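You operate a simulated robot arm through the tools that you are given. There is no shell and no other tool. Be economical: measure what you need, move in short steps, check, and stop when the job is done.

The job below is to be done with a simulated two-armed robot. You get a single attempt, and the scene is never put back.

Task
Put the black tub on the drain rack. Take the green net bag and put it on the top of the check shelf. Fetch the purple net bag and set it on the shelf under the side bench. Put the white tub on the front part of the sorting table away on the bottom shelf of the drawer table. Take the brown tub from the fourth tier from the bottom of the wooden shelf and leave it on the shelf under the side bench. Put the grey cup on the top of the side bench away on the back ledge of the pipe rack. Take the teal net bag and put it on the top tier of the wooden shelf. The order is free. Set down upright: green net bag, purple net bag, grey cup, teal net bag.

Only the result counts: the job must be done as asked and must still hold three seconds after the hand-in. Knocking over, shifting, dropping, spilling or breaking anything else fails it.

Robot
Two 7-joint arms with fingered hands on one trunk, on a base that drives. Base frame: it is fixed to the floor where the robot stands at the start and does not move with it; the origin is under the middle of the robot, x ahead of it, y to its left, z up; the surface under the hand at the start is at about z = 740. Readings come in mm, degrees, newtons and seconds.
The left shoulder is at the start at [21, 209, 1248], the right one opposite. Places, roughly: back ledge of the pipe rack (180x17 cm) [3500, -260, 800]; black tub (14x13x9 cm) [500, 0, 800]; bottom shelf of the drawer table [6500, 5000, 200]; brown tub (13x12x8 cm) [2000, 5100, 1400]; drain rack [-1500, -3900, 900]; green net bag (12x9x15 cm) [-400, 1000, 800]; grey cup (8x7x14 cm) [-500, 5100, 800]; purple net bag (12x9x15 cm) [-600, 1000, 800]; shelf under the side bench [-1400, 5000, 200]; teal net bag (12x9x15 cm) [-700, 5100, 800]; top of the check shelf [1400, -3000, 900]; top tier of the wooden shelf [2300, 5100, 1700]; white tub (14x13x9 cm) [1700, 1100, 800]. Payload 5 kg a hand.
Tool frame (each hand has its own): the origin (TCP) lies between the finger pads and is the grasp point; the fingertips stand 48 mm ahead of it; z points along the fingers, y is the line along which they close. The gripper opens to 160 mm. The gripper's body begins 56 mm behind the TCP. The gripper is a hand of 4 fingers: y runs from the thumb to the fingers, the wrist lies at [-26, -142, -252] in the tool frame, and closing takes about 1.5 s.
Orientation is that of the tool frame in the base frame, as a unit quaternion [x, y, z, w]. With the fingers straight down and the wrist toward the robot, the tool's x, y and z point along [0, 1, 0], [1, 0, 0] and [0, 0, -1] of the base frame.

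Tools
- The arms move only by the tool servo_tool. It takes "left_plan", "right_plan" or both (then of equal length, played together; a hand with none holds still); each is a list of rows, each a list of 7 numbers: the shift along the base's x, y, z in mm, then the turn, a rotation vector about the base's x, y, z in rad, then the gripper command, from -1 (fully open) to 1 (shut), values between in proportion. In form: [[x, y, z, rx, ry, rz, fingers], ...]. A call has 1 to 10 rows; each row shifts and turns the commanded pose from where the row before left it. Each row takes 0.2 s and may step no farther than 50 mm and 8.6 degrees from the row before; otherwise, or with a gripper value out of range, the whole call is refused. A pose out of reach is approached as far as the arm can. The call stops where the force on the tool passes 40 N (or 10 N more than at its start, if that is more) or the arm is blocked; 0.2 s more then pass. Each finger travels about 108 mm/s and halts on what it meets, pressing with about 28 N; the grip force reading is that of the motor and also rises with nothing between the fingers. The clock runs only during rows and for 0.2 s after the last one: add rows that do not move to give the fingers time. It gives the time, the measured TCP pose, the force on the tool (base axes), the opening and the grip force at its end, in the units of the frame above (readings bear some noise), with the torque about the TCP (base axes, N m) and any sound that the robot's microphone picked up.
- Cameras (640 x 400 px; columns grow to the right, rows downward): "scene" is now at [44.5, 66.6, 1413.4]; the picture's right is [0.89, -0.45, -0.00], its down [-0.35, -0.71, -0.61] and it looks along [0.28, 0.55, -0.79] (base axes); focal length 214 px, centre (320, 200). "left" rides on the left gripper at [-87, -133, -189] in its tool frame; the picture's right is [-0.83, -0.26, 0.49], its down [0.51, -0.71, 0.49] and it looks along [0.22, 0.66, 0.72] (tool axes); focal length 238 px, centre (320, 200). "right" rides on the right gripper at [87, -133, -189] in its tool frame; the picture's right is [-0.83, 0.26, -0.49], its down [-0.51, -0.71, 0.49] and it looks along [-0.22, 0.66, 0.72] (tool axes); focal length 238 px, centre (320, 200). There is no depth. A picture from a camera that has moved, and an enlarged one, comes with that camera's place and axes in the base frame and with its lens.
- get_image(camera): a new picture of that camera. It takes no simulated time.
- move_column(by): slides the trunk up (or, below 0, down) by that many mm; the arms and the scene camera ride with it, the base frame stays. It gives what a move gives, with no picture.
- drive_base(legs): drives the robot by 1 to 6 legs, each [ahead, left, turn to the left] in mm, mm and degrees, along the robot's own axes; the way and the turn of a leg run together, so that a leg with both is an arc; at most 1500 mm and 180 degrees a leg. The arms and the cameras ride along, it lands a little off, and it stops where it bumps. It gives what a move gives.
- grasp_type(shape, hand): the hand has 4 fingers and takes this shape, open, in about a second: jaw (thumb against the fingers, like two jaws); tri (thumb and two fingers); tip (a fingertip pinch); poke (one finger out to press); point (the index stretched); flat (the hand flat); cup (the hand cupped); fist (a fist). The gripper value then closes the fingers along that shape, each until it touches; the sizes above hold for jaw. It gives what a move gives, with no picture.
- pan_tilt(pan, tilt): turns the head with the scene camera to pan (to the left, within 86 degrees either way) and tilt (down, from -29 to 69), counted from straight ahead of the robot. It gives what a move gives.
- enlarge(camera, box): a new picture of the part [left, top, right, bottom] of that camera's present view, enlarged. It takes no simulated time.
- job_done(): hands the job in; it is judged then, once.

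Go step by step. Nothing tells you exact positions but the pictures and the camera data: compare them with the known pose of the tool, close in by small moves and look again before you grip or let go. The budget is 207 turns and 202 pictures, counting those below and the enlarged ones. Unless the task says otherwise, let go and move clear before handing in.

The tools are called after "Emit:" as name(argument=value, ...) on one line, values as JSON. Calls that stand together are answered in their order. servo_tool: Moves the arms, as the interface text tells. Its arguments: {"type":"object","properties":{"left_plan":{"type":"array"},"right_plan":{"type":"array"}},"required":[]} The other tools are called the same way: move_column (by) slides the trunk up or down; grasp_type (shape, hand) gives the hand a shape; drive_base (legs) drives the base; pan_tilt (pan, tilt) turns the head that bears the scene camera; get_image (camera) takes a picture; enlarge (camera, box) takes an enlarged picture of a part of a camera's view; job_done () hands the job in.

At the start:

```text
time_s: 0.0
left_eef_pos: [479.1, 646.0, 1028.3]
left_tool_rot: [0.707, 0.707, 0.0, 0.0]
left_force: [0.0, 0.4, 0.1]
left_ft_torque: [0.0, 0.0, 0.0]
left_grip_width: 159.6
left_grip_force: 0.1
left_shape: jaw
right_eef_pos: [681.4, 109.0, 1021.7]
right_tool_rot: [0.707, 0.707, 0.0, 0.0]
right_force: [-0.3, -0.4, -0.4]
right_ft_torque: [0.01, 0.0, 0.02]
right_grip_width: 159.6
right_grip_force: 0.0
right_shape: jaw
trunk travel left (down, up): [-250.0, 440.0]
robot x, y, heading: [-0.7, -5.5, 0.2]
head pan, tilt: [63.3, 52.1]
```

scene: 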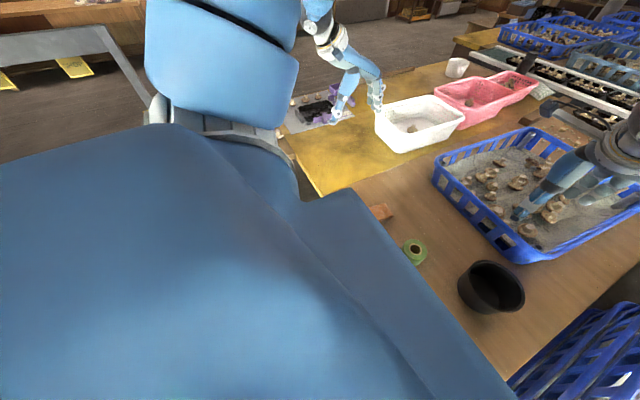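
right: 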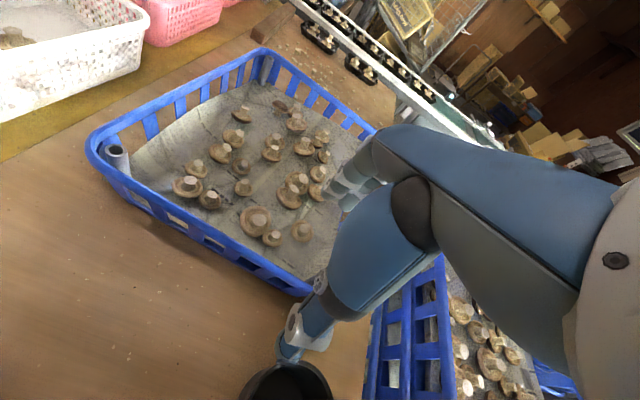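
left: 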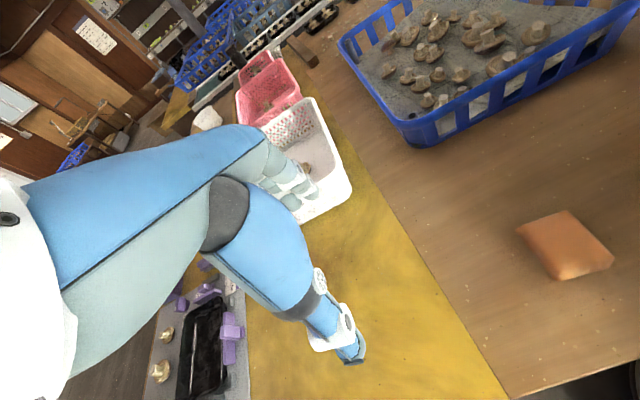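

I take the black tub to be at about (558, 7), just short of the right hand. Before moving I'll look around to learn the layout.

Emit:
pan_tilt(pan=0, tilt=30)

Emit:
get_image(camera="scene")

Emit:
pan_tilt(pan=85, tilt=15)

Emit:
get_image(camera="scene")

Emit:
pan_tilt(pan=-85, tilt=15)

Emit:
get_image(camera="scene")

```text
time_s: 1.3
left_eef_pos: [478.9, 646.2, 1028.0]
left_tool_rot: [0.707, 0.707, 0.0, 0.0]
left_force: [-0.1, -0.2, -0.1]
left_ft_torque: [-0.01, 0.0, 0.02]
left_grip_width: 159.7
left_grip_force: 0.1
left_shape: jaw
right_eef_pos: [683.3, 109.9, 1022.7]
right_tool_rot: [0.708, 0.707, 0.0, 0.0]
right_force: [0.2, 0.8, -0.3]
right_ft_torque: [-0.03, -0.02, 0.01]
right_grip_width: 159.7
right_grip_force: 0.1
right_shape: jaw
trunk travel left (down, up): [-250.0, 440.0]
robot x, y, heading: [2.6, 2.7, 0.1]
head pan, tilt: [0.0, 30.0]
```

```text
198 pictures are left
camera scene: at [101.2, -0.3, 1445.7], right [0.0, -1.0, 0.0], down [-0.5, 0.0, -0.87], along [0.87, 0.0, -0.5], focal length 214 px, centre (320, 200)
```

scene: 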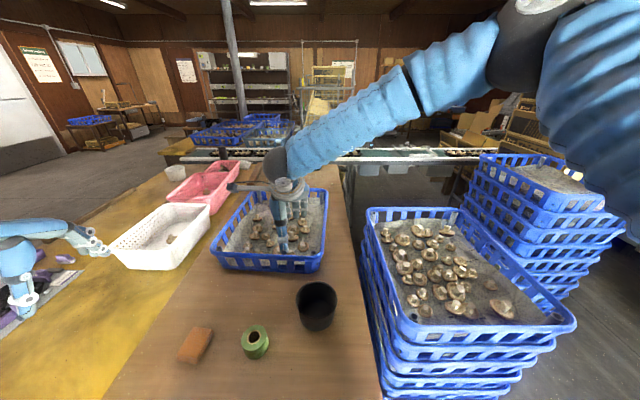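

```text
time_s: 2.9
left_eef_pos: [479.1, 645.0, 1026.9]
left_tool_rot: [0.707, 0.707, 0.001, -0.001]
left_force: [-0.1, -0.6, 0.5]
left_ft_torque: [0.0, -0.01, -0.02]
left_grip_width: 159.6
left_grip_force: 0.1
left_shape: jaw
right_eef_pos: [683.1, 110.2, 1022.3]
right_tool_rot: [0.707, 0.708, 0.0, 0.0]
right_force: [0.5, 0.3, -0.2]
right_ft_torque: [0.01, 0.03, 0.04]
right_grip_width: 159.7
right_grip_force: 0.0
right_shape: jaw
trunk travel left (down, up): [-250.0, 440.0]
robot x, y, heading: [0.3, -1.3, -0.0]
head pan, tilt: [85.0, 15.0]
```

```text
197 pictures are left
camera scene: at [19.0, 92.7, 1469.9], right [1.0, -0.09, 0.0], down [-0.02, -0.26, -0.97], along [0.08, 0.96, -0.26], focal length 214 px, centre (320, 200)
```

scene: 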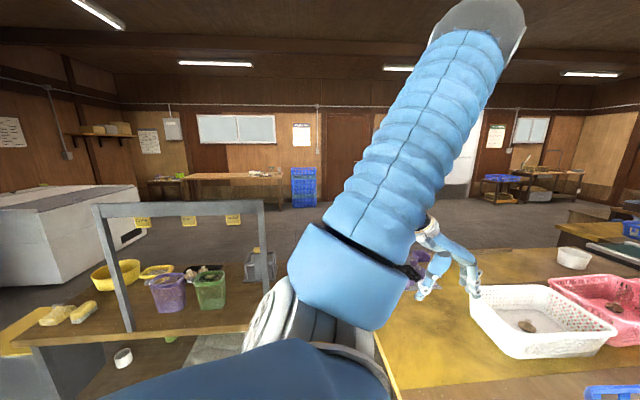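

```text
time_s: 5.5
left_eef_pos: [478.4, 645.9, 1027.4]
left_tool_rot: [0.707, 0.707, 0.0, 0.0]
left_force: [-0.3, 0.8, 0.0]
left_ft_torque: [-0.01, -0.05, -0.02]
left_grip_width: 159.7
left_grip_force: 0.1
left_shape: jaw
right_eef_pos: [682.9, 109.8, 1022.7]
right_tool_rot: [0.708, 0.707, 0.0, 0.0]
right_force: [-0.6, 0.1, 0.3]
right_ft_torque: [0.03, 0.03, 0.02]
right_grip_width: 159.4
right_grip_force: 0.1
right_shape: jaw
trunk travel left (down, up): [-250.0, 440.0]
robot x, y, heading: [-3.5, 0.8, -0.0]
head pan, tilt: [-85.0, 15.0]
```

```text
196 pictures are left
camera scene: at [19.0, -93.4, 1470.0], right [-1.0, -0.09, 0.0], down [-0.02, 0.26, -0.97], along [0.08, -0.96, -0.26], focal length 214 px, centre (320, 200)
```

scene: 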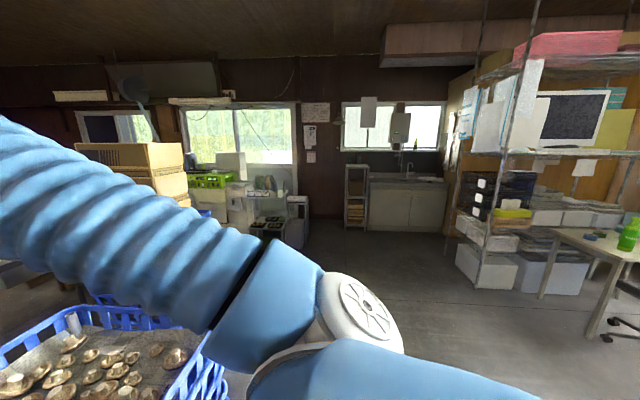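

The tub's rim centre comes out near (551, 10, 830). I'll bring the right hand over it and look again.

Emit:
servo_tool(right_plan=[[-33, -25, -15, 0, 0, 0, -1], [-33, -25, -15, 0, 0, 0, -1], [-33, -25, -15, 0, 0, 0, -1], [-33, -25, -15, 0, 0, 0, -1], [0, 0, 0, 0, 0, 0, -1]])

Emit:
pan_tilt(pan=0, tilt=50)

Emit:
get_image(camera="scene")

Emit:
get_image(camera="right")

```text
time_s: 6.7
left_eef_pos: [480.1, 646.3, 1027.1]
left_tool_rot: [0.707, 0.707, 0.0, 0.0]
left_force: [0.2, 0.6, -0.4]
left_ft_torque: [0.01, -0.02, -0.05]
left_grip_width: 159.7
left_grip_force: 0.1
left_shape: jaw
right_eef_pos: [551.8, 11.1, 961.7]
right_tool_rot: [0.707, 0.707, 0.001, 0.0]
right_force: [-0.5, 0.1, -0.9]
right_ft_torque: [-0.02, 0.04, -0.03]
right_grip_width: 159.7
right_grip_force: 0.1
right_shape: jaw
trunk travel left (down, up): [-250.0, 440.0]
robot x, y, heading: [-2.7, 0.8, 0.0]
head pan, tilt: [-85.0, 15.0]
```

```text
time_s: 8.3
left_eef_pos: [478.8, 646.6, 1026.8]
left_tool_rot: [0.707, 0.707, 0.002, 0.0]
left_force: [-0.1, -0.1, 0.1]
left_ft_torque: [-0.02, 0.02, 0.01]
left_grip_width: 159.7
left_grip_force: 0.0
left_shape: jaw
right_eef_pos: [552.8, 12.0, 962.1]
right_tool_rot: [0.708, 0.707, 0.0, 0.0]
right_force: [0.6, 0.3, -0.1]
right_ft_torque: [0.0, 0.0, -0.01]
right_grip_width: 159.8
right_grip_force: 0.2
right_shape: jaw
trunk travel left (down, up): [-250.0, 440.0]
robot x, y, heading: [1.7, -0.2, 0.0]
head pan, tilt: [0.0, 50.0]
```

```text
195 pictures are left
camera scene: at [87.8, -0.5, 1416.2], right [0.0, -1.0, 0.0], down [-0.77, 0.0, -0.64], along [0.64, 0.0, -0.77], focal length 214 px, centre (320, 200)
```

scene: 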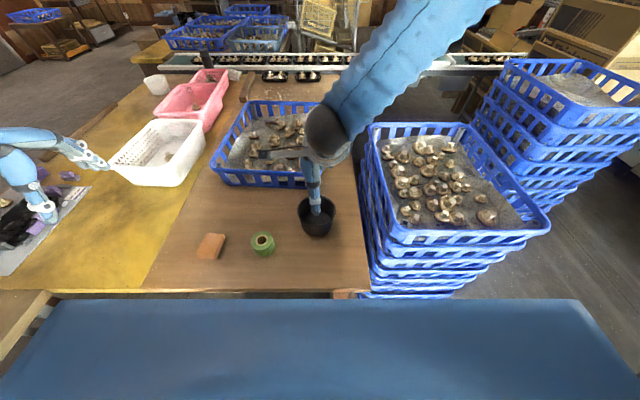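

```text
194 pictures are left
camera right: at [418.3, 97.6, 1150.7], right [0.26, -0.83, 0.49], down [-0.71, -0.51, -0.49], along [0.66, -0.22, -0.72], focal length 238 px, centre (320, 200)
```

right: 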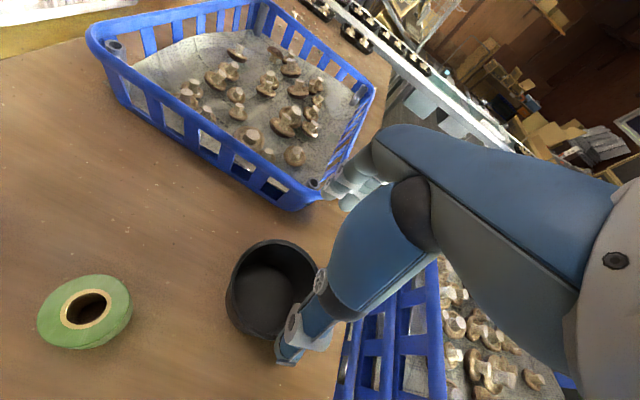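

The estimates of the tub disagree by a few centimetres. I'll enlarge to measure it better.

Emit:
enlarge(camera="scene", box=[270, 160, 366, 250])

Emit:
enlarge(camera="right", box=[200, 200, 400, 400])

```text
4.44 times, centred on (318, 205) of scene
camera zoom: at [87.8, -0.5, 1416.2], right [0.0, -1.0, 0.0], down [-0.77, 0.0, -0.64], along [0.64, 0.0, -0.77], focal length 953 px, centre (329, 178)
```

zoom: 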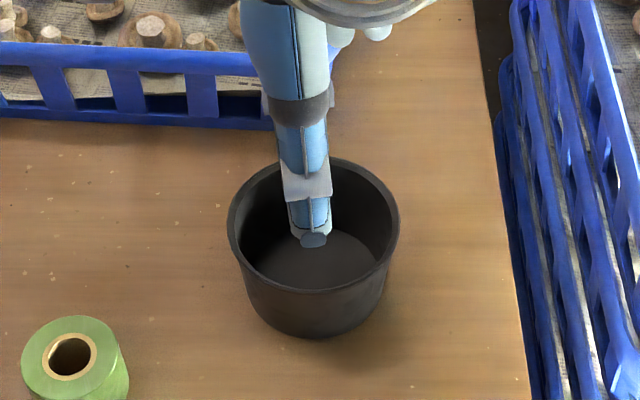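

```text
2.00 times, centred on (300, 300) of right
camera zoom: at [418.3, 97.6, 1150.7], right [0.26, -0.83, 0.49], down [-0.71, -0.51, -0.49], along [0.66, -0.22, -0.72], focal length 477 px, centre (360, 0)
```

zoom: 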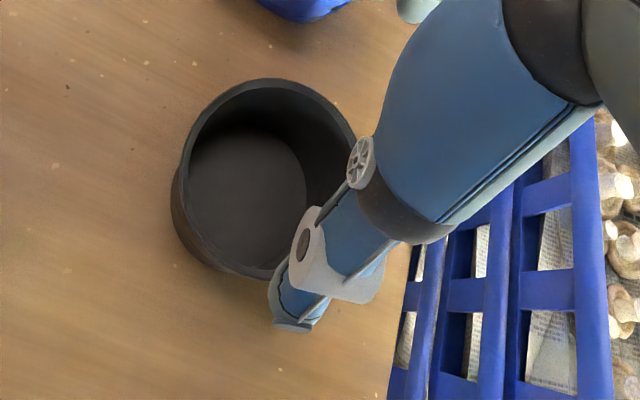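

The tub's centre is (531, 14), rim 133 mm wide. I align and lower to just above the rim.

Emit:
servo_tool(right_plan=[[-21, 2, -20, 0, 0, 0, -1], [0, 0, -30, 0, 0, 0, -1], [0, 0, -17, 0, 0, 0, -1], [0, 0, 0, 0, 0, 0, -1]])

Emit:
enlarge(camera="scene", box=[270, 160, 366, 250])

Emit:
enlarge(camera="right", box=[200, 200, 400, 400])

```text
time_s: 9.3
left_eef_pos: [478.7, 645.2, 1027.6]
left_tool_rot: [0.708, 0.707, 0.0, 0.0]
left_force: [1.1, -0.3, -0.7]
left_ft_torque: [0.01, 0.01, 0.01]
left_grip_width: 159.6
left_grip_force: 0.0
left_shape: jaw
right_eef_pos: [529.9, 11.9, 893.4]
right_tool_rot: [0.707, 0.707, 0.0, 0.001]
right_force: [0.4, -0.1, -0.7]
right_ft_torque: [0.03, -0.01, 0.0]
right_grip_width: 159.5
right_grip_force: 0.0
right_shape: jaw
trunk travel left (down, up): [-250.0, 440.0]
robot x, y, heading: [-3.5, -0.0, 0.2]
head pan, tilt: [0.0, 50.0]
```

```text
4.44 times, centred on (318, 205) of scene
camera zoom: at [88.0, -0.6, 1416.2], right [0.0, -1.0, 0.0], down [-0.77, 0.0, -0.64], along [0.64, 0.0, -0.77], focal length 953 px, centre (329, 178)
```

zoom: 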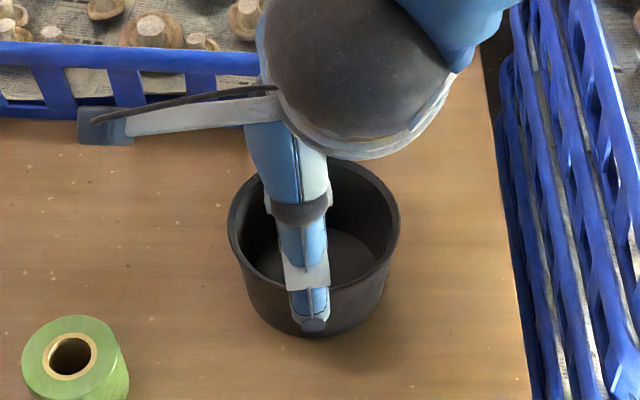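

```text
2.00 times, centred on (300, 300) of right
camera zoom: at [396.9, 98.6, 1082.8], right [0.26, -0.83, 0.49], down [-0.71, -0.51, -0.49], along [0.66, -0.22, -0.72], focal length 477 px, centre (360, 0)
```

zoom: 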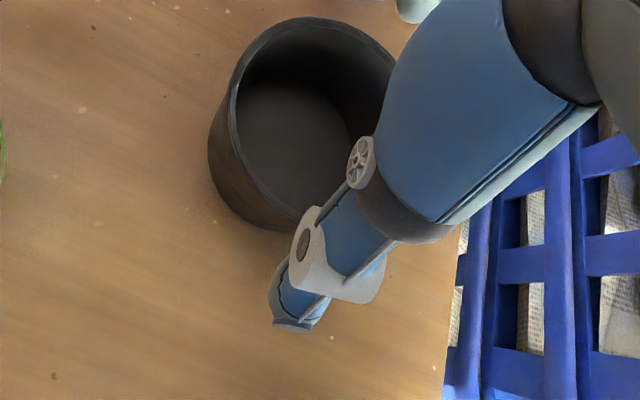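

The thumb hangs just in front of the near wall and the fingers beyond the far one. I lower and close.

Emit:
servo_tool(right_plan=[[0, 2, -30, 0, 0, 0, -1], [0, 0, -30, 0, 0, 0, -1], [0, 0, -28, 0, 0, 0, -1], [0, 0, 0, 0, 0, 0, 0], [0, 0, 0, 0, 0, 0, 1], [0, 0, 0, 0, 0, 0, 1], [0, 0, 0, 0, 0, 0, 1]])

Emit:
enlarge(camera="scene", box=[270, 160, 366, 250])

```text
time_s: 10.9
left_eef_pos: [478.0, 645.9, 1027.6]
left_tool_rot: [0.707, 0.707, -0.001, 0.0]
left_force: [0.9, 0.0, -1.1]
left_ft_torque: [0.0, -0.03, 0.0]
left_grip_width: 159.4
left_grip_force: 0.1
left_shape: jaw
right_eef_pos: [530.1, 14.9, 805.2]
right_tool_rot: [0.707, 0.708, 0.0, 0.001]
right_force: [-4.4, 5.8, 17.1]
right_ft_torque: [-0.1, -0.1, 0.07]
right_grip_width: 137.1
right_grip_force: 28.5
right_shape: jaw
trunk travel left (down, up): [-250.0, 440.0]
robot x, y, heading: [1.9, -0.3, 0.1]
head pan, tilt: [0.0, 50.0]
```

```text
4.44 times, centred on (318, 205) of scene
camera zoom: at [86.4, 0.2, 1416.4], right [0.0, -1.0, 0.0], down [-0.77, 0.0, -0.64], along [0.64, 0.0, -0.77], focal length 953 px, centre (329, 178)
```

zoom: 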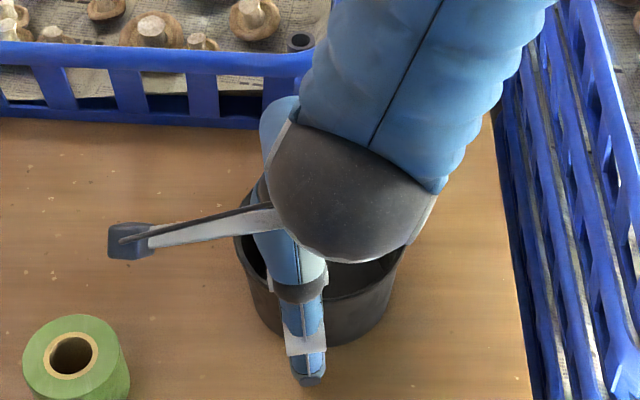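

The grip holds at 137 mm. I lift and check that the tub comes along.

Emit:
servo_tool(right_plan=[[0, 0, 20, 0, 0, 0, 1], [0, 0, 40, 0, 0, 0, 1], [0, 0, 40, 0, 0, 0, 1], [0, 0, 40, 0, 0, 0, 1], [0, 0, 0, 0, 0, 0, 1]])

Emit:
get_image(camera="scene")

Emit:
get_image(camera="right")

```text
time_s: 12.1
left_eef_pos: [480.0, 645.5, 1027.1]
left_tool_rot: [0.707, 0.707, -0.001, 0.0]
left_force: [1.3, 0.5, -0.8]
left_ft_torque: [-0.01, 0.09, 0.0]
left_grip_width: 159.5
left_grip_force: 0.1
left_shape: jaw
right_eef_pos: [531.0, 11.8, 947.1]
right_tool_rot: [0.707, 0.707, -0.001, -0.001]
right_force: [0.3, -0.2, -1.2]
right_ft_torque: [0.02, 0.03, 0.06]
right_grip_width: 137.1
right_grip_force: 28.0
right_shape: jaw
trunk travel left (down, up): [-250.0, 440.0]
robot x, y, heading: [2.6, 1.4, 0.3]
head pan, tilt: [0.0, 50.0]
```

```text
188 pictures are left
camera scene: at [89.0, -0.3, 1416.0], right [0.0, -1.0, 0.0], down [-0.77, 0.0, -0.64], along [0.64, 0.0, -0.77], focal length 214 px, centre (320, 200)
```

scene: 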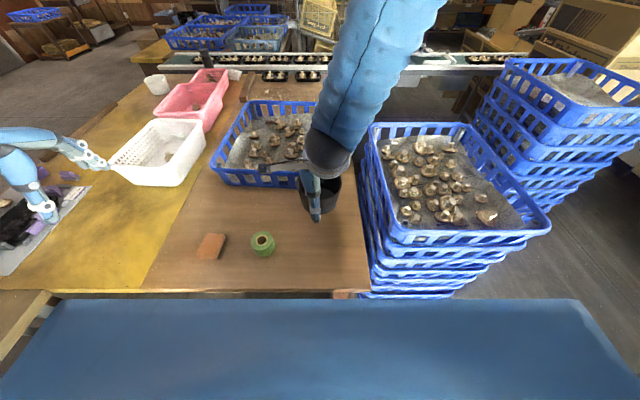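

```text
187 pictures are left
camera right: at [397.7, 97.7, 1135.5], right [0.26, -0.83, 0.49], down [-0.71, -0.51, -0.49], along [0.65, -0.22, -0.72], focal length 238 px, centre (320, 200)
```

right: 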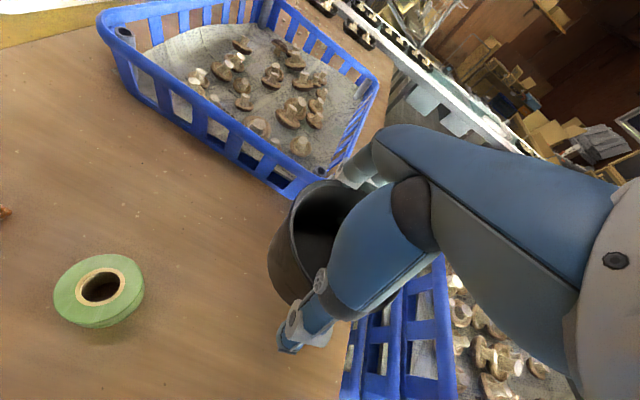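

The tub is held. I'll draw both hands in over the table, then back away and turn left toward the bench with the net bags.

Emit:
servo_tool(left_plan=[[0, -45, 5, 0, 0, 0, -1], [0, -45, 5, 0, 0, 0, -1], [0, -45, 5, 0, 0, 0, -1], [0, -45, 5, 0, 0, 0, -1], [0, -45, 5, 0, 0, 0, -1], [0, -45, 0, 0, 0, 0, -1], [0, -45, 0, 0, 0, 0, -1], [0, 0, 0, 0, 0, 0, -1]], right_plan=[[-10, -35, 20, 0, 0, 0, 1], [-10, -35, 20, 0, 0, 0, 1], [-10, -35, 20, 0, 0, 0, 1], [-10, -35, 20, 0, 0, 0, 1], [-10, -35, 20, 0, 0, 0, 1], [-10, -35, 20, 0, 0, 0, 1], [-10, -35, 0, 0, 0, 0, 1], [0, 0, 0, 0, 0, 0, 1]])

Emit:
drive_base(legs=[[-300, 0, 0]])

Emit:
pan_tilt(pan=85, tilt=25)

Emit:
get_image(camera="scene")

```text
time_s: 13.9
left_eef_pos: [484.3, 330.8, 1052.3]
left_tool_rot: [0.708, 0.707, -0.002, -0.001]
left_force: [-0.8, 1.4, 0.1]
left_ft_torque: [-0.18, -0.01, -0.01]
left_grip_width: 159.7
left_grip_force: 0.0
left_shape: jaw
left hand out of reach, approached as far as the arm can: row 7
right_eef_pos: [485.8, -225.8, 1074.5]
right_tool_rot: [0.706, 0.708, -0.001, 0.0]
right_force: [0.8, 0.4, -0.5]
right_ft_torque: [-0.11, 0.0, -0.04]
right_grip_width: 137.4
right_grip_force: 28.1
right_shape: jaw
right hand out of reach, approached as far as the arm can: row 6, 7
trunk travel left (down, up): [-250.0, 440.0]
robot x, y, heading: [2.2, -0.8, 0.0]
head pan, tilt: [0.0, 50.0]
```

```text
time_s: 15.9
left_eef_pos: [179.2, 332.5, 1053.9]
left_tool_rot: [0.704, 0.711, -0.002, 0.0]
left_force: [-0.4, -1.1, 1.0]
left_ft_torque: [0.01, -0.08, -0.03]
left_grip_width: 159.6
left_grip_force: 0.0
left_shape: jaw
right_eef_pos: [185.0, -224.6, 1075.1]
right_tool_rot: [0.703, 0.711, 0.0, -0.001]
right_force: [-2.1, -0.1, -1.2]
right_ft_torque: [-0.04, -0.12, 0.01]
right_grip_width: 137.4
right_grip_force: 27.9
right_shape: jaw
trunk travel left (down, up): [-250.0, 440.0]
robot x, y, heading: [-302.1, -1.3, 0.6]
head pan, tilt: [0.0, 50.0]
```

```text
time_s: 17.5
left_eef_pos: [181.3, 332.6, 1053.8]
left_tool_rot: [0.704, 0.71, -0.001, -0.001]
left_force: [0.0, 0.1, -0.2]
left_ft_torque: [-0.02, 0.01, 0.0]
left_grip_width: 159.8
left_grip_force: 0.1
left_shape: jaw
right_eef_pos: [186.7, -224.4, 1073.6]
right_tool_rot: [0.704, 0.711, -0.001, -0.001]
right_force: [-0.2, -1.0, -1.2]
right_ft_torque: [0.03, 0.0, 0.0]
right_grip_width: 137.3
right_grip_force: 27.5
right_shape: jaw
trunk travel left (down, up): [-250.0, 440.0]
robot x, y, heading: [-302.6, 0.2, 0.7]
head pan, tilt: [85.0, 25.0]
```

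```text
186 pictures are left
camera scene: at [-283.1, 89.7, 1453.7], right [1.0, -0.08, 0.0], down [-0.03, -0.42, -0.91], along [0.07, 0.9, -0.42], focal length 214 px, centre (320, 200)
```

scene: 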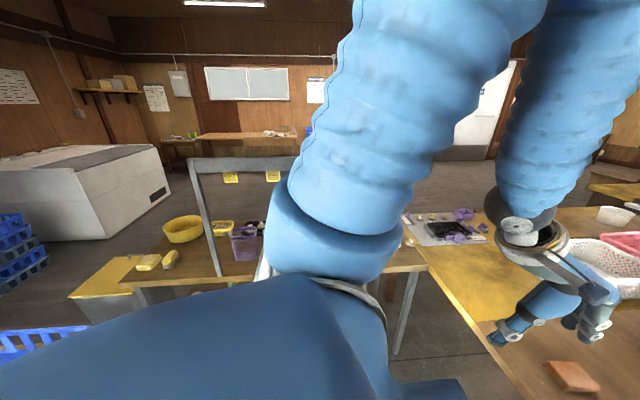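

Now I turn to face the bench.

Emit:
drive_base(legs=[[0, 0, 89]])

Emit:
pan_tilt(pan=0, tilt=35)

Emit:
get_image(camera="scene")

```text
time_s: 21.7
left_eef_pos: [-626.6, 486.5, 1054.9]
left_tool_rot: [0.004, 1.0, -0.002, 0.001]
left_force: [-0.8, 1.0, 0.1]
left_ft_torque: [-0.01, -0.03, -0.01]
left_grip_width: 159.9
left_grip_force: 0.0
left_shape: jaw
right_eef_pos: [-69.4, 482.9, 1074.4]
right_tool_rot: [0.003, 1.0, 0.0, -0.001]
right_force: [0.5, 0.4, -0.9]
right_ft_torque: [-0.03, -0.03, 0.0]
right_grip_width: 137.2
right_grip_force: 28.0
right_shape: jaw
trunk travel left (down, up): [-250.0, 440.0]
robot x, y, heading: [-300.7, -1.1, 89.3]
head pan, tilt: [85.0, 25.0]
```

```text
time_s: 23.3
left_eef_pos: [-626.7, 485.9, 1054.7]
left_tool_rot: [0.004, 1.0, -0.003, 0.001]
left_force: [-0.3, -0.5, -0.1]
left_ft_torque: [-0.03, -0.03, -0.02]
left_grip_width: 159.6
left_grip_force: 0.1
left_shape: jaw
right_eef_pos: [-68.0, 482.6, 1073.7]
right_tool_rot: [0.003, 1.0, -0.001, 0.0]
right_force: [0.7, 1.2, -0.9]
right_ft_torque: [0.01, 0.03, 0.01]
right_grip_width: 137.3
right_grip_force: 27.8
right_shape: jaw
trunk travel left (down, up): [-250.0, 440.0]
robot x, y, heading: [-299.2, -1.2, 89.4]
head pan, tilt: [0.0, 35.0]
```

```text
185 pictures are left
camera scene: at [-300.1, 96.3, 1438.0], right [1.0, -0.01, 0.0], down [0.0, -0.57, -0.82], along [0.01, 0.82, -0.57], focal length 214 px, centre (320, 200)
```

scene: 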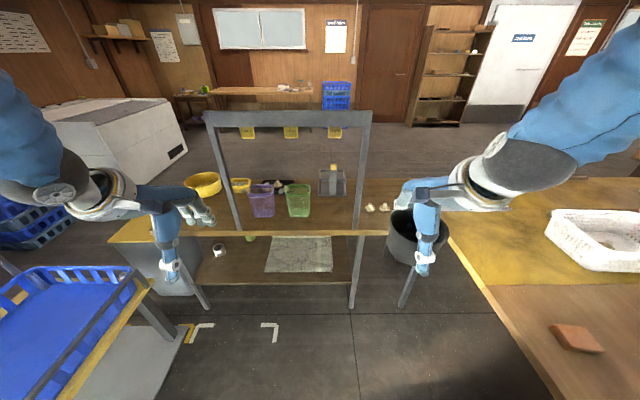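

Clear view: green bag near (-404, 1014), purple near (-592, 1014), behind a frame whose bar is at z≈1250, y≈835. I enlarge to see the bags' shapes.

Emit:
enlarge(camera="scene", box=[220, 150, 380, 250])

```text
4.00 times, centred on (300, 200) of scene
camera zoom: at [-300.1, 96.3, 1438.0], right [1.0, -0.01, 0.0], down [0.0, -0.57, -0.82], along [0.01, 0.82, -0.57], focal length 858 px, centre (400, 200)
```

zoom: 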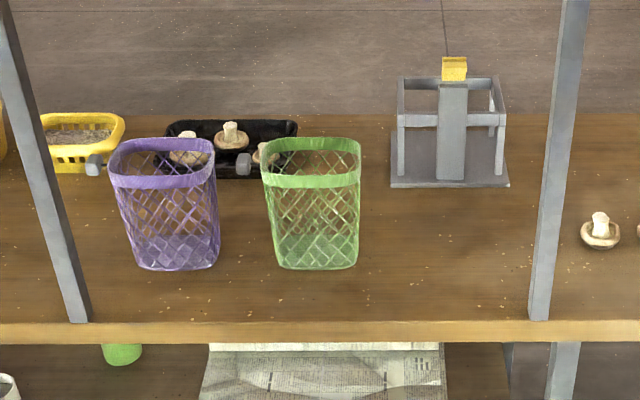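

The bags are open baskets. I'll go in with the left hand low under the bar, to the right of the green bag, and then slide sideways round it. First lower the left hand, then drive up.

Emit:
servo_tool(left_plan=[[0, 0, -42, 0, 0, 0, -1], [0, 0, -42, 0, 0, 0, -1], [0, 0, -42, 0, 0, 0, -1], [0, 0, -42, 0, 0, 0, -1], [0, 0, -42, 0, 0, 0, -1], [0, 0, 0, 0, 0, 0, -1]])

Emit:
drive_base(legs=[[250, -150, 0.6]])

Emit:
get_image(camera="scene")

```text
time_s: 24.7
left_eef_pos: [-626.9, 490.0, 847.0]
left_tool_rot: [0.004, 1.0, -0.002, 0.0]
left_force: [1.2, 0.2, 0.6]
left_ft_torque: [-0.01, 0.04, 0.01]
left_grip_width: 159.8
left_grip_force: 0.0
left_shape: jaw
left hand out of reach, approached as far as the arm can: row 1
right_eef_pos: [-68.3, 482.0, 1074.7]
right_tool_rot: [0.004, 1.0, -0.001, 0.0]
right_force: [0.0, -0.5, -0.2]
right_ft_torque: [0.02, 0.06, -0.04]
right_grip_width: 137.5
right_grip_force: 28.6
right_shape: jaw
trunk travel left (down, up): [-250.0, 440.0]
robot x, y, heading: [-302.2, -1.7, 89.6]
head pan, tilt: [0.0, 35.0]
```

```text
time_s: 26.7
left_eef_pos: [-486.5, 727.2, 847.1]
left_tool_rot: [-0.006, 1.0, -0.002, 0.0]
left_force: [-0.3, 1.9, 0.2]
left_ft_torque: [-0.09, -0.01, -0.02]
left_grip_width: 159.8
left_grip_force: 0.0
left_shape: jaw
right_eef_pos: [70.9, 732.7, 1073.0]
right_tool_rot: [-0.006, 1.0, -0.002, 0.001]
right_force: [0.2, 1.6, -0.7]
right_ft_torque: [-0.08, 0.04, -0.01]
right_grip_width: 137.4
right_grip_force: 28.6
right_shape: jaw
trunk travel left (down, up): [-250.0, 440.0]
robot x, y, heading: [-149.0, 241.5, 90.9]
head pan, tilt: [0.0, 35.0]
```

```text
183 pictures are left
camera scene: at [-150.8, 341.8, 1437.8], right [1.0, 0.01, 0.0], down [0.01, -0.57, -0.82], along [-0.01, 0.82, -0.57], focal length 214 px, centre (320, 200)
```

scene: 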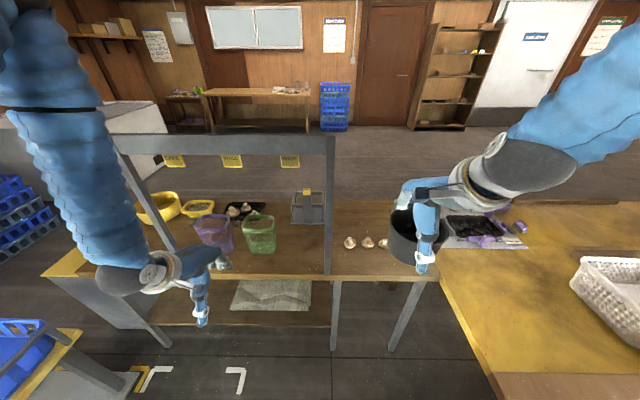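

Let me re-measure the green bag from closer.

Emit:
enlarge(camera="scene", box=[180, 180, 340, 280])

```text
4.00 times, centred on (260, 230) of scene
camera zoom: at [-150.8, 341.8, 1437.8], right [1.0, 0.01, 0.0], down [0.01, -0.57, -0.82], along [-0.01, 0.82, -0.57], focal length 858 px, centre (560, 80)
```

zoom: 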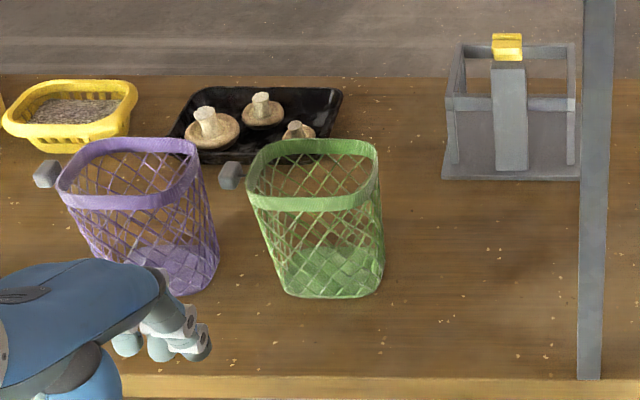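

Green bag centre (-397, 977), rim 81 mm deep. I move the hand right to x≈-268, then forward beside the bag.

Emit:
servo_tool(left_plan=[[44, 0, 0, 0, 0, 0, -1], [44, 0, 0, 0, 0, 0, -1], [44, 0, 0, 0, 0, 0, -1], [44, 0, 0, 0, 0, 0, -1], [44, 0, 0, 0, 0, 0, -1], [0, 45, 0, 0, 0, 0, -1], [0, 45, 0, 0, 0, 0, -1], [0, 0, 0, 0, 0, 0, -1]])

Emit:
get_image(camera="scene")

Emit:
get_image(camera="left")

```text
time_s: 28.5
left_eef_pos: [-264.7, 817.0, 850.0]
left_tool_rot: [-0.006, 1.0, -0.002, 0.001]
left_force: [-0.1, 0.1, -0.1]
left_ft_torque: [0.04, -0.03, 0.0]
left_grip_width: 159.9
left_grip_force: 0.0
left_shape: jaw
right_eef_pos: [70.1, 730.3, 1073.5]
right_tool_rot: [-0.007, 1.0, 0.0, 0.0]
right_force: [-0.6, 0.2, -1.5]
right_ft_torque: [0.01, -0.01, -0.01]
right_grip_width: 137.4
right_grip_force: 27.7
right_shape: jaw
trunk travel left (down, up): [-250.0, 440.0]
robot x, y, heading: [-146.5, 241.3, 90.7]
head pan, tilt: [0.0, 35.0]
```

```text
181 pictures are left
camera scene: at [-151.8, 340.3, 1438.0], right [1.0, 0.01, 0.0], down [0.01, -0.57, -0.82], along [-0.01, 0.82, -0.57], focal length 214 px, centre (320, 200)
```

scene: 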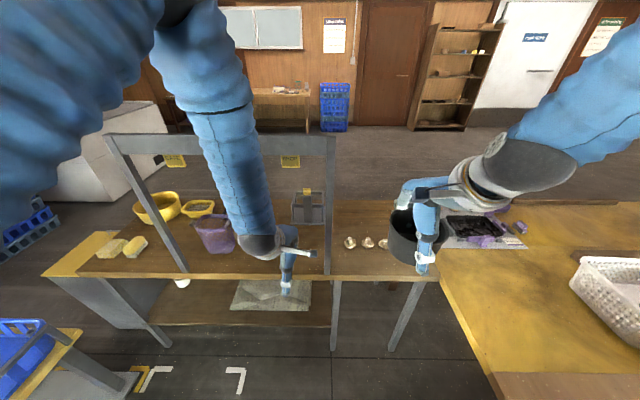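

```text
180 pictures are left
camera left: at [-176.8, 686.4, 1038.5], right [0.84, -0.25, -0.48], down [-0.5, -0.72, -0.49], along [-0.23, 0.65, -0.73], focal length 238 px, centre (320, 200)
```

left: 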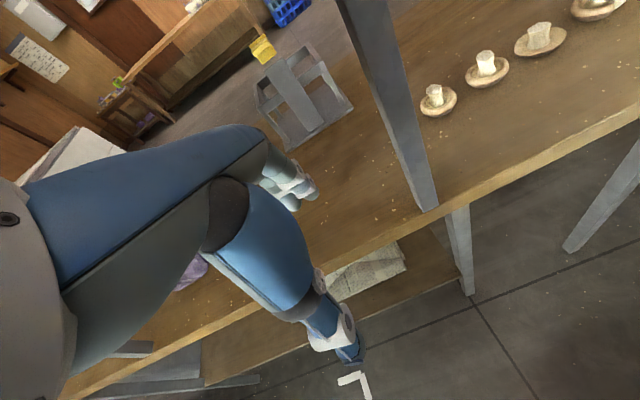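

The forearm looks steep near the bar. I'll back the hand out, raise it relative to the trunk and lower the trunk so the forearm lies flatter.

Emit:
servo_tool(left_plan=[[0, -45, 0, 0, 0, 0, -1], [0, -45, 0, 0, 0, 0, -1], [0, -20, 40, 0, 0, 0, -1], [0, 0, 40, 0, 0, 0, -1], [0, 0, 40, 0, 0, 0, -1], [0, 0, 40, 0, 0, 0, -1], [0, 0, 40, 0, 0, 0, -1], [0, 0, 0, 0, 0, 0, -1]])

Emit:
move_column(by=-210)

Emit:
get_image(camera="scene")

```text
time_s: 30.3
left_eef_pos: [-264.8, 707.7, 1046.1]
left_tool_rot: [-0.007, 1.0, -0.002, 0.0]
left_force: [-0.2, 0.2, -0.5]
left_ft_torque: [-0.05, 0.03, -0.03]
left_grip_width: 160.0
left_grip_force: 0.0
left_shape: jaw
right_eef_pos: [70.4, 731.4, 1072.9]
right_tool_rot: [-0.006, 1.0, -0.002, 0.001]
right_force: [0.7, 0.6, -0.8]
right_ft_torque: [-0.05, 0.01, -0.03]
right_grip_width: 137.4
right_grip_force: 28.7
right_shape: jaw
trunk travel left (down, up): [-250.0, 440.0]
robot x, y, heading: [-150.0, 242.0, 90.6]
head pan, tilt: [0.0, 35.0]
```

```text
time_s: 32.5
left_eef_pos: [-264.4, 705.5, 836.3]
left_tool_rot: [-0.006, 1.0, -0.001, 0.001]
left_force: [-0.1, 0.6, 0.0]
left_ft_torque: [-0.02, -0.02, 0.01]
left_grip_width: 160.2
left_grip_force: 0.1
left_shape: jaw
right_eef_pos: [70.6, 731.6, 864.9]
right_tool_rot: [-0.008, 1.0, -0.001, 0.0]
right_force: [0.2, -0.6, -0.5]
right_ft_torque: [-0.01, 0.01, -0.01]
right_grip_width: 137.2
right_grip_force: 28.2
right_shape: jaw
trunk travel left (down, up): [-40.0, 650.0]
robot x, y, heading: [-149.1, 243.5, 91.0]
head pan, tilt: [0.0, 35.0]
```

```text
179 pictures are left
camera scene: at [-151.3, 340.3, 1228.1], right [1.0, 0.01, 0.0], down [0.01, -0.57, -0.82], along [-0.01, 0.82, -0.57], focal length 214 px, centre (320, 200)
```

scene: 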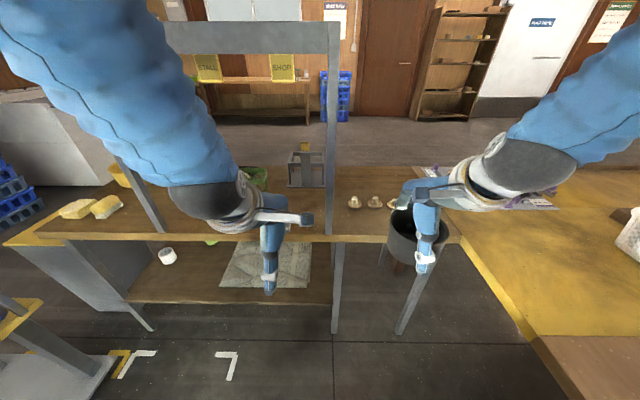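

The forearm is flat now. I push in beside the green bag.

Emit:
servo_tool(left_plan=[[0, 45, 2, 0, 0, 0, -1], [0, 45, 2, 0, 0, 0, -1], [0, 45, 2, 0, 0, 0, -1], [0, 45, 2, 0, 0, 0, -1], [0, 45, 0, 0, 0, 0, -1], [0, 45, 0, 0, 0, 0, -1], [0, 0, 0, 0, 0, 0, -1]])

Emit:
get_image(camera="scene")

Emit:
get_image(camera="left")

```text
time_s: 34.1
left_eef_pos: [-266.3, 975.3, 843.8]
left_tool_rot: [-0.006, 1.0, -0.001, 0.0]
left_force: [0.5, 0.1, -0.9]
left_ft_torque: [0.0, 0.0, 0.0]
left_grip_width: 160.0
left_grip_force: 0.1
left_shape: jaw
right_eef_pos: [70.7, 731.3, 864.0]
right_tool_rot: [-0.007, 1.0, -0.001, 0.0]
right_force: [-0.2, -0.1, -0.5]
right_ft_torque: [0.0, -0.03, 0.01]
right_grip_width: 137.2
right_grip_force: 27.9
right_shape: jaw
trunk travel left (down, up): [-40.0, 650.0]
robot x, y, heading: [-151.6, 241.9, 90.9]
head pan, tilt: [0.0, 35.0]
```

```text
178 pictures are left
camera scene: at [-151.3, 340.0, 1228.0], right [1.0, 0.01, 0.0], down [0.01, -0.57, -0.82], along [-0.01, 0.82, -0.57], focal length 214 px, centre (320, 200)
```

scene: 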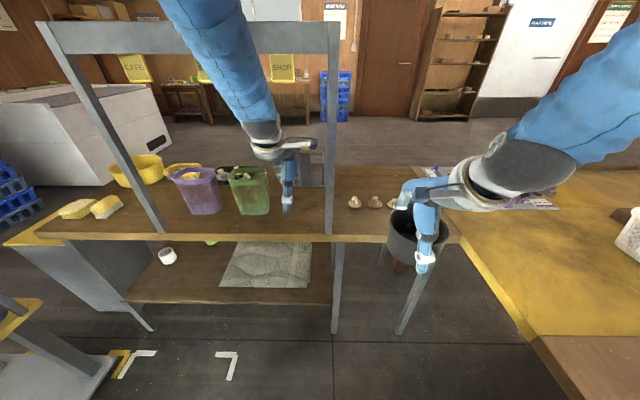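

```text
177 pictures are left
camera left: at [-177.6, 843.3, 1032.4], right [0.84, -0.25, -0.49], down [-0.5, -0.72, -0.49], along [-0.23, 0.65, -0.72], focal length 238 px, centre (320, 200)
```

left: 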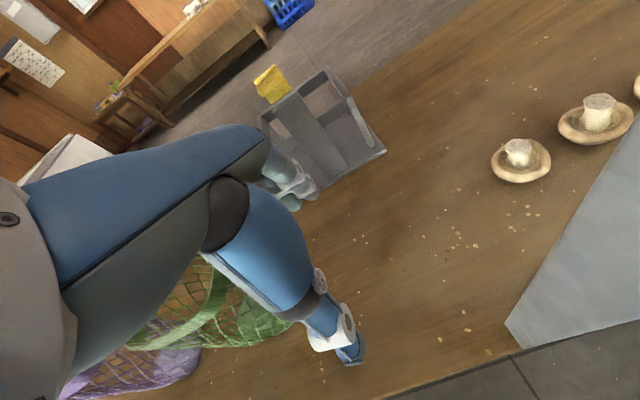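

The arm clears the bar. I check the alignment with the bag before sliding left.

Emit:
enlarge(camera="scene", box=[210, 130, 338, 230])

```text
4.00 times, centred on (274, 180) of scene
camera zoom: at [-151.3, 340.0, 1228.0], right [1.0, 0.01, 0.0], down [0.01, -0.57, -0.82], along [-0.01, 0.82, -0.57], focal length 858 px, centre (504, 280)
```

zoom: 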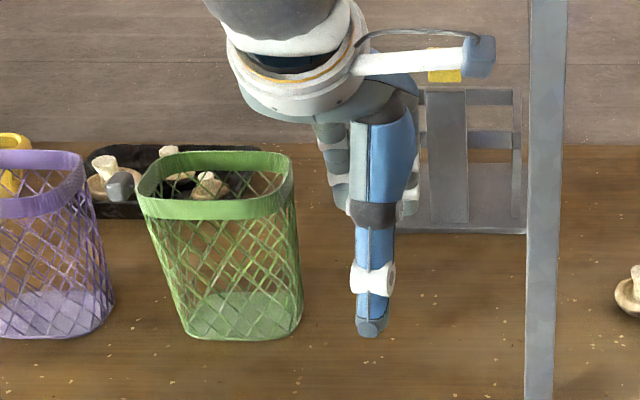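

Thumb in front, fingers behind, both clear of the bag. I slide left onto it and close.

Emit:
servo_tool(left_plan=[[-40, 0, 6, 0, 0, 0, -1], [-45, 2, 0, 0, 0, 0, -1], [-46, 0, 0, 0, 0, 0, -1], [0, 0, 0, 0, 0, 0, -1]])

Emit:
enlarge(camera="scene", box=[190, 130, 318, 230])

Emit:
get_image(camera="left")

```text
time_s: 35.1
left_eef_pos: [-397.7, 980.5, 851.5]
left_tool_rot: [-0.006, 1.0, -0.001, 0.0]
left_force: [1.4, 0.4, 0.0]
left_ft_torque: [-0.02, 0.01, 0.0]
left_grip_width: 160.0
left_grip_force: 0.0
left_shape: jaw
right_eef_pos: [71.9, 731.7, 863.3]
right_tool_rot: [-0.007, 1.0, -0.002, -0.001]
right_force: [0.2, -0.6, -0.7]
right_ft_torque: [-0.02, 0.05, -0.01]
right_grip_width: 137.4
right_grip_force: 28.5
right_shape: jaw
trunk travel left (down, up): [-40.0, 650.0]
robot x, y, heading: [-151.2, 241.1, 91.1]
head pan, tilt: [0.0, 35.0]
```

```text
4.00 times, centred on (254, 180) of scene
camera zoom: at [-150.6, 340.6, 1227.9], right [1.0, 0.01, 0.0], down [0.01, -0.57, -0.82], along [-0.01, 0.82, -0.57], focal length 858 px, centre (584, 280)
```

zoom: 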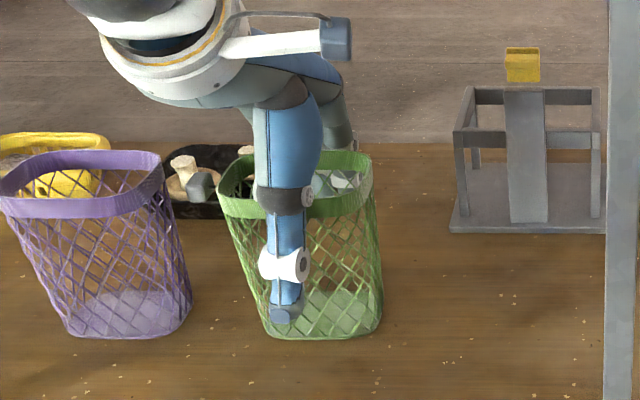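

```text
174 pictures are left
camera left: at [-308.9, 849.2, 1040.4], right [0.84, -0.25, -0.49], down [-0.5, -0.72, -0.49], along [-0.23, 0.65, -0.72], focal length 238 px, centre (320, 200)
```

left: 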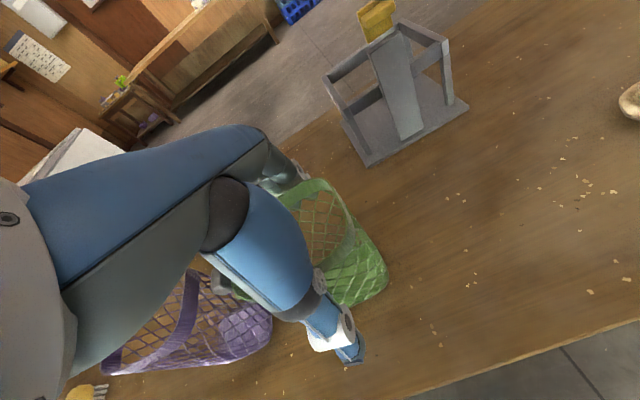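

The hand is centred on the bag. I close.

Emit:
servo_tool(left_plan=[[0, 0, 0, 0, 0, 0.08, -0.5], [0, 0, 0, 0, 0, 0, 0], [0, 0, 0, 0, 0, 0, 0.5], [0, 0, 0, 0, 0, 0, 1], [0, 0, 0, 0, 0, 0, 1], [0, 0, 0, 0, 0, 0, 1], [0, 0, 0, 0, 0, 0, 1]])

Emit:
servo_tool(left_plan=[[0, 0, 20, 0, 0, 0, 1], [0, 0, 20, 0, 0, 0, 1], [0, 0, 0, 0, 0, 0, 1]])

Emit:
get_image(camera="scene")

Emit:
get_image(camera="left")

```text
time_s: 36.8
left_eef_pos: [-397.6, 979.7, 849.7]
left_tool_rot: [-0.046, 0.999, -0.002, 0.002]
left_force: [-0.1, 1.2, 0.0]
left_ft_torque: [-0.02, -0.02, 0.0]
left_grip_width: 74.4
left_grip_force: 28.2
left_shape: jaw
right_eef_pos: [71.0, 731.7, 864.1]
right_tool_rot: [-0.006, 1.0, -0.002, 0.0]
right_force: [0.1, -0.7, -0.4]
right_ft_torque: [-0.01, -0.02, 0.01]
right_grip_width: 137.3
right_grip_force: 28.1
right_shape: jaw
trunk travel left (down, up): [-40.0, 650.0]
robot x, y, heading: [-152.4, 242.8, 90.9]
head pan, tilt: [0.0, 35.0]
```

```text
time_s: 37.5
left_eef_pos: [-396.3, 982.0, 890.9]
left_tool_rot: [-0.046, 0.999, -0.002, 0.001]
left_force: [0.3, -0.3, 0.0]
left_ft_torque: [-0.02, 0.0, -0.01]
left_grip_width: 74.6
left_grip_force: 28.4
left_shape: jaw
right_eef_pos: [70.8, 732.3, 864.0]
right_tool_rot: [-0.007, 1.0, -0.001, 0.0]
right_force: [0.0, -0.4, -0.7]
right_ft_torque: [0.0, 0.03, 0.01]
right_grip_width: 137.2
right_grip_force: 28.3
right_shape: jaw
trunk travel left (down, up): [-40.0, 650.0]
robot x, y, heading: [-150.4, 243.9, 90.6]
head pan, tilt: [0.0, 35.0]
```

```text
173 pictures are left
camera scene: at [-151.4, 340.8, 1227.9], right [1.0, 0.01, 0.0], down [0.01, -0.57, -0.82], along [-0.01, 0.82, -0.57], focal length 214 px, centre (320, 200)
```

scene: 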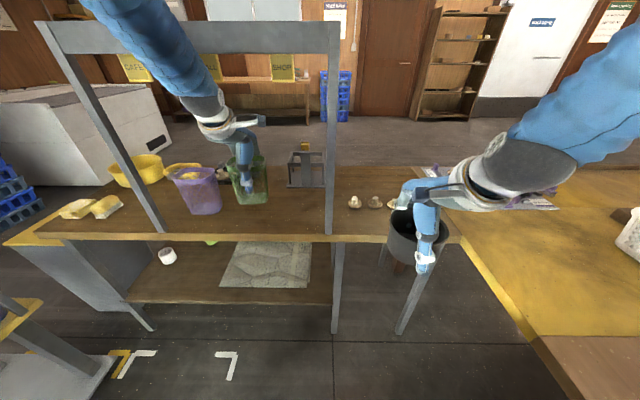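

```text
172 pictures are left
camera left: at [-298.0, 858.0, 1080.3], right [0.86, -0.18, -0.48], down [-0.44, -0.75, -0.49], along [-0.28, 0.63, -0.73], focal length 238 px, centre (320, 200)
```

left: 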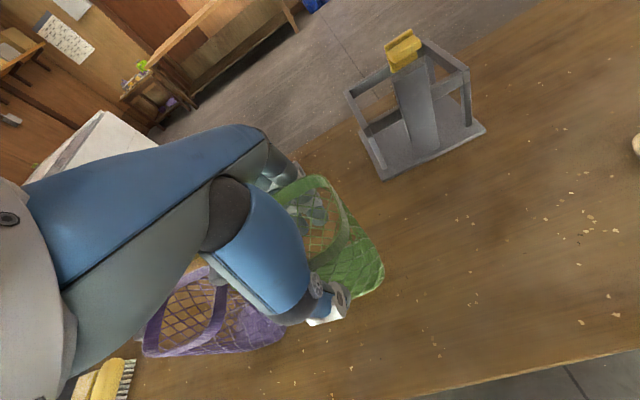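

The green bag is held. I retract it, raise the trunk, back out, and turn to face the south wall.

Emit:
servo_tool(left_plan=[[0, -45, 0, 0, 0, 0, 1], [0, -45, 0, 0, 0, 0, 1], [0, -45, 0, 0, 0, 0, 1], [0, -45, 0, 0, 0, 0, 1], [0, -45, 0, 0, 0, 0, 1], [0, 0, 0, 0, 0, 0, 1]])

Emit:
drive_base(legs=[[-340, 100, 0]])

Emit:
move_column(by=210)

Emit:
drive_base(legs=[[0, 0, -90], [0, 0, -90]])

Emit:
pan_tilt(pan=0, tilt=20)

Emit:
get_image(camera="scene")

```text
time_s: 39.0
left_eef_pos: [-387.3, 779.3, 890.8]
left_tool_rot: [-0.04, 0.999, 0.012, 0.011]
left_force: [0.7, 0.0, -1.5]
left_ft_torque: [0.04, 0.02, 0.02]
left_grip_width: 74.1
left_grip_force: 28.3
left_shape: jaw
left hand out of reach, approached as far as the arm can: row 5
right_eef_pos: [71.2, 731.2, 864.5]
right_tool_rot: [-0.007, 1.0, -0.001, -0.001]
right_force: [-0.4, -0.6, -0.5]
right_ft_torque: [0.09, 0.02, -0.03]
right_grip_width: 137.4
right_grip_force: 27.4
right_shape: jaw
trunk travel left (down, up): [-40.0, 650.0]
robot x, y, heading: [-149.4, 239.0, 90.9]
head pan, tilt: [0.0, 35.0]
```

```text
time_s: 41.2
left_eef_pos: [-485.6, 436.4, 891.0]
left_tool_rot: [-0.042, 0.999, 0.013, 0.011]
left_force: [1.0, -1.7, -0.7]
left_ft_torque: [0.06, -0.02, 0.0]
left_grip_width: 74.4
left_grip_force: 28.2
left_shape: jaw
right_eef_pos: [-25.8, 388.0, 865.6]
right_tool_rot: [-0.009, 1.0, -0.001, 0.0]
right_force: [-0.6, -0.2, 0.1]
right_ft_torque: [0.07, -0.03, -0.04]
right_grip_width: 137.4
right_grip_force: 28.3
right_shape: jaw
trunk travel left (down, up): [-40.0, 650.0]
robot x, y, heading: [-248.2, -99.3, 91.4]
head pan, tilt: [0.0, 35.0]
```

```text
time_s: 43.5
left_eef_pos: [-485.9, 436.2, 1100.7]
left_tool_rot: [-0.042, 0.999, 0.012, 0.011]
left_force: [0.1, 0.5, -0.2]
left_ft_torque: [0.03, 0.0, 0.0]
left_grip_width: 74.4
left_grip_force: 27.6
left_shape: jaw
right_eef_pos: [-26.5, 388.7, 1073.8]
right_tool_rot: [-0.01, 1.0, -0.002, 0.0]
right_force: [-0.1, 0.1, -1.3]
right_ft_torque: [-0.01, -0.01, -0.01]
right_grip_width: 137.5
right_grip_force: 28.0
right_shape: jaw
trunk travel left (down, up): [-250.0, 440.0]
robot x, y, heading: [-245.0, -104.0, 91.1]
head pan, tilt: [0.0, 35.0]
```

```text
time_s: 51.5
left_eef_pos: [15.5, -624.5, 1100.6]
left_tool_rot: [0.998, 0.062, -0.01, 0.012]
left_force: [-0.6, 0.0, -1.1]
left_ft_torque: [0.0, 0.05, -0.01]
left_grip_width: 73.8
left_grip_force: 27.9
left_shape: jaw
right_eef_pos: [-445.1, -597.6, 1073.6]
right_tool_rot: [1.0, 0.029, 0.0, 0.0]
right_force: [-0.3, -0.4, -1.1]
right_ft_torque: [-0.03, -0.02, 0.03]
right_grip_width: 137.1
right_grip_force: 28.5
right_shape: jaw
trunk travel left (down, up): [-250.0, 440.0]
robot x, y, heading: [-243.3, -101.1, -86.8]
head pan, tilt: [0.0, 35.0]
```

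```text
time_s: 52.2
left_eef_pos: [15.4, -624.9, 1100.8]
left_tool_rot: [0.998, 0.062, -0.01, 0.013]
left_force: [0.4, -0.3, -0.2]
left_ft_torque: [0.01, -0.02, 0.0]
left_grip_width: 73.8
left_grip_force: 28.1
left_shape: jaw
right_eef_pos: [-444.2, -597.7, 1074.1]
right_tool_rot: [1.0, 0.028, 0.0, -0.002]
right_force: [0.2, -0.4, -0.4]
right_ft_torque: [0.02, 0.0, -0.02]
right_grip_width: 137.5
right_grip_force: 27.8
right_shape: jaw
trunk travel left (down, up): [-250.0, 440.0]
robot x, y, heading: [-241.8, -97.7, -86.7]
head pan, tilt: [0.0, 20.0]
```

```text
171 pictures are left
camera scene: at [-238.7, -204.2, 1461.7], right [-1.0, -0.06, 0.0], down [-0.02, 0.34, -0.94], along [0.05, -0.94, -0.34], focal length 214 px, centre (320, 200)
```

scene: 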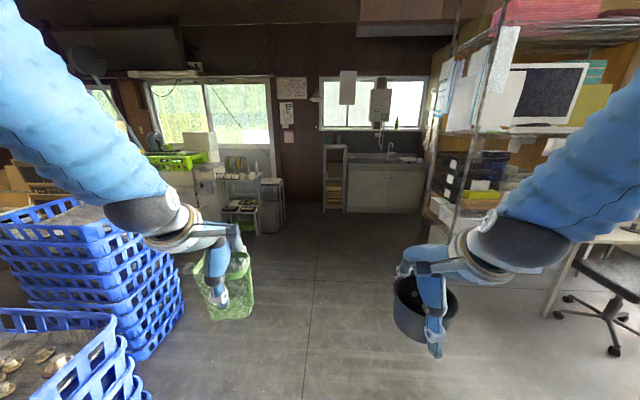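

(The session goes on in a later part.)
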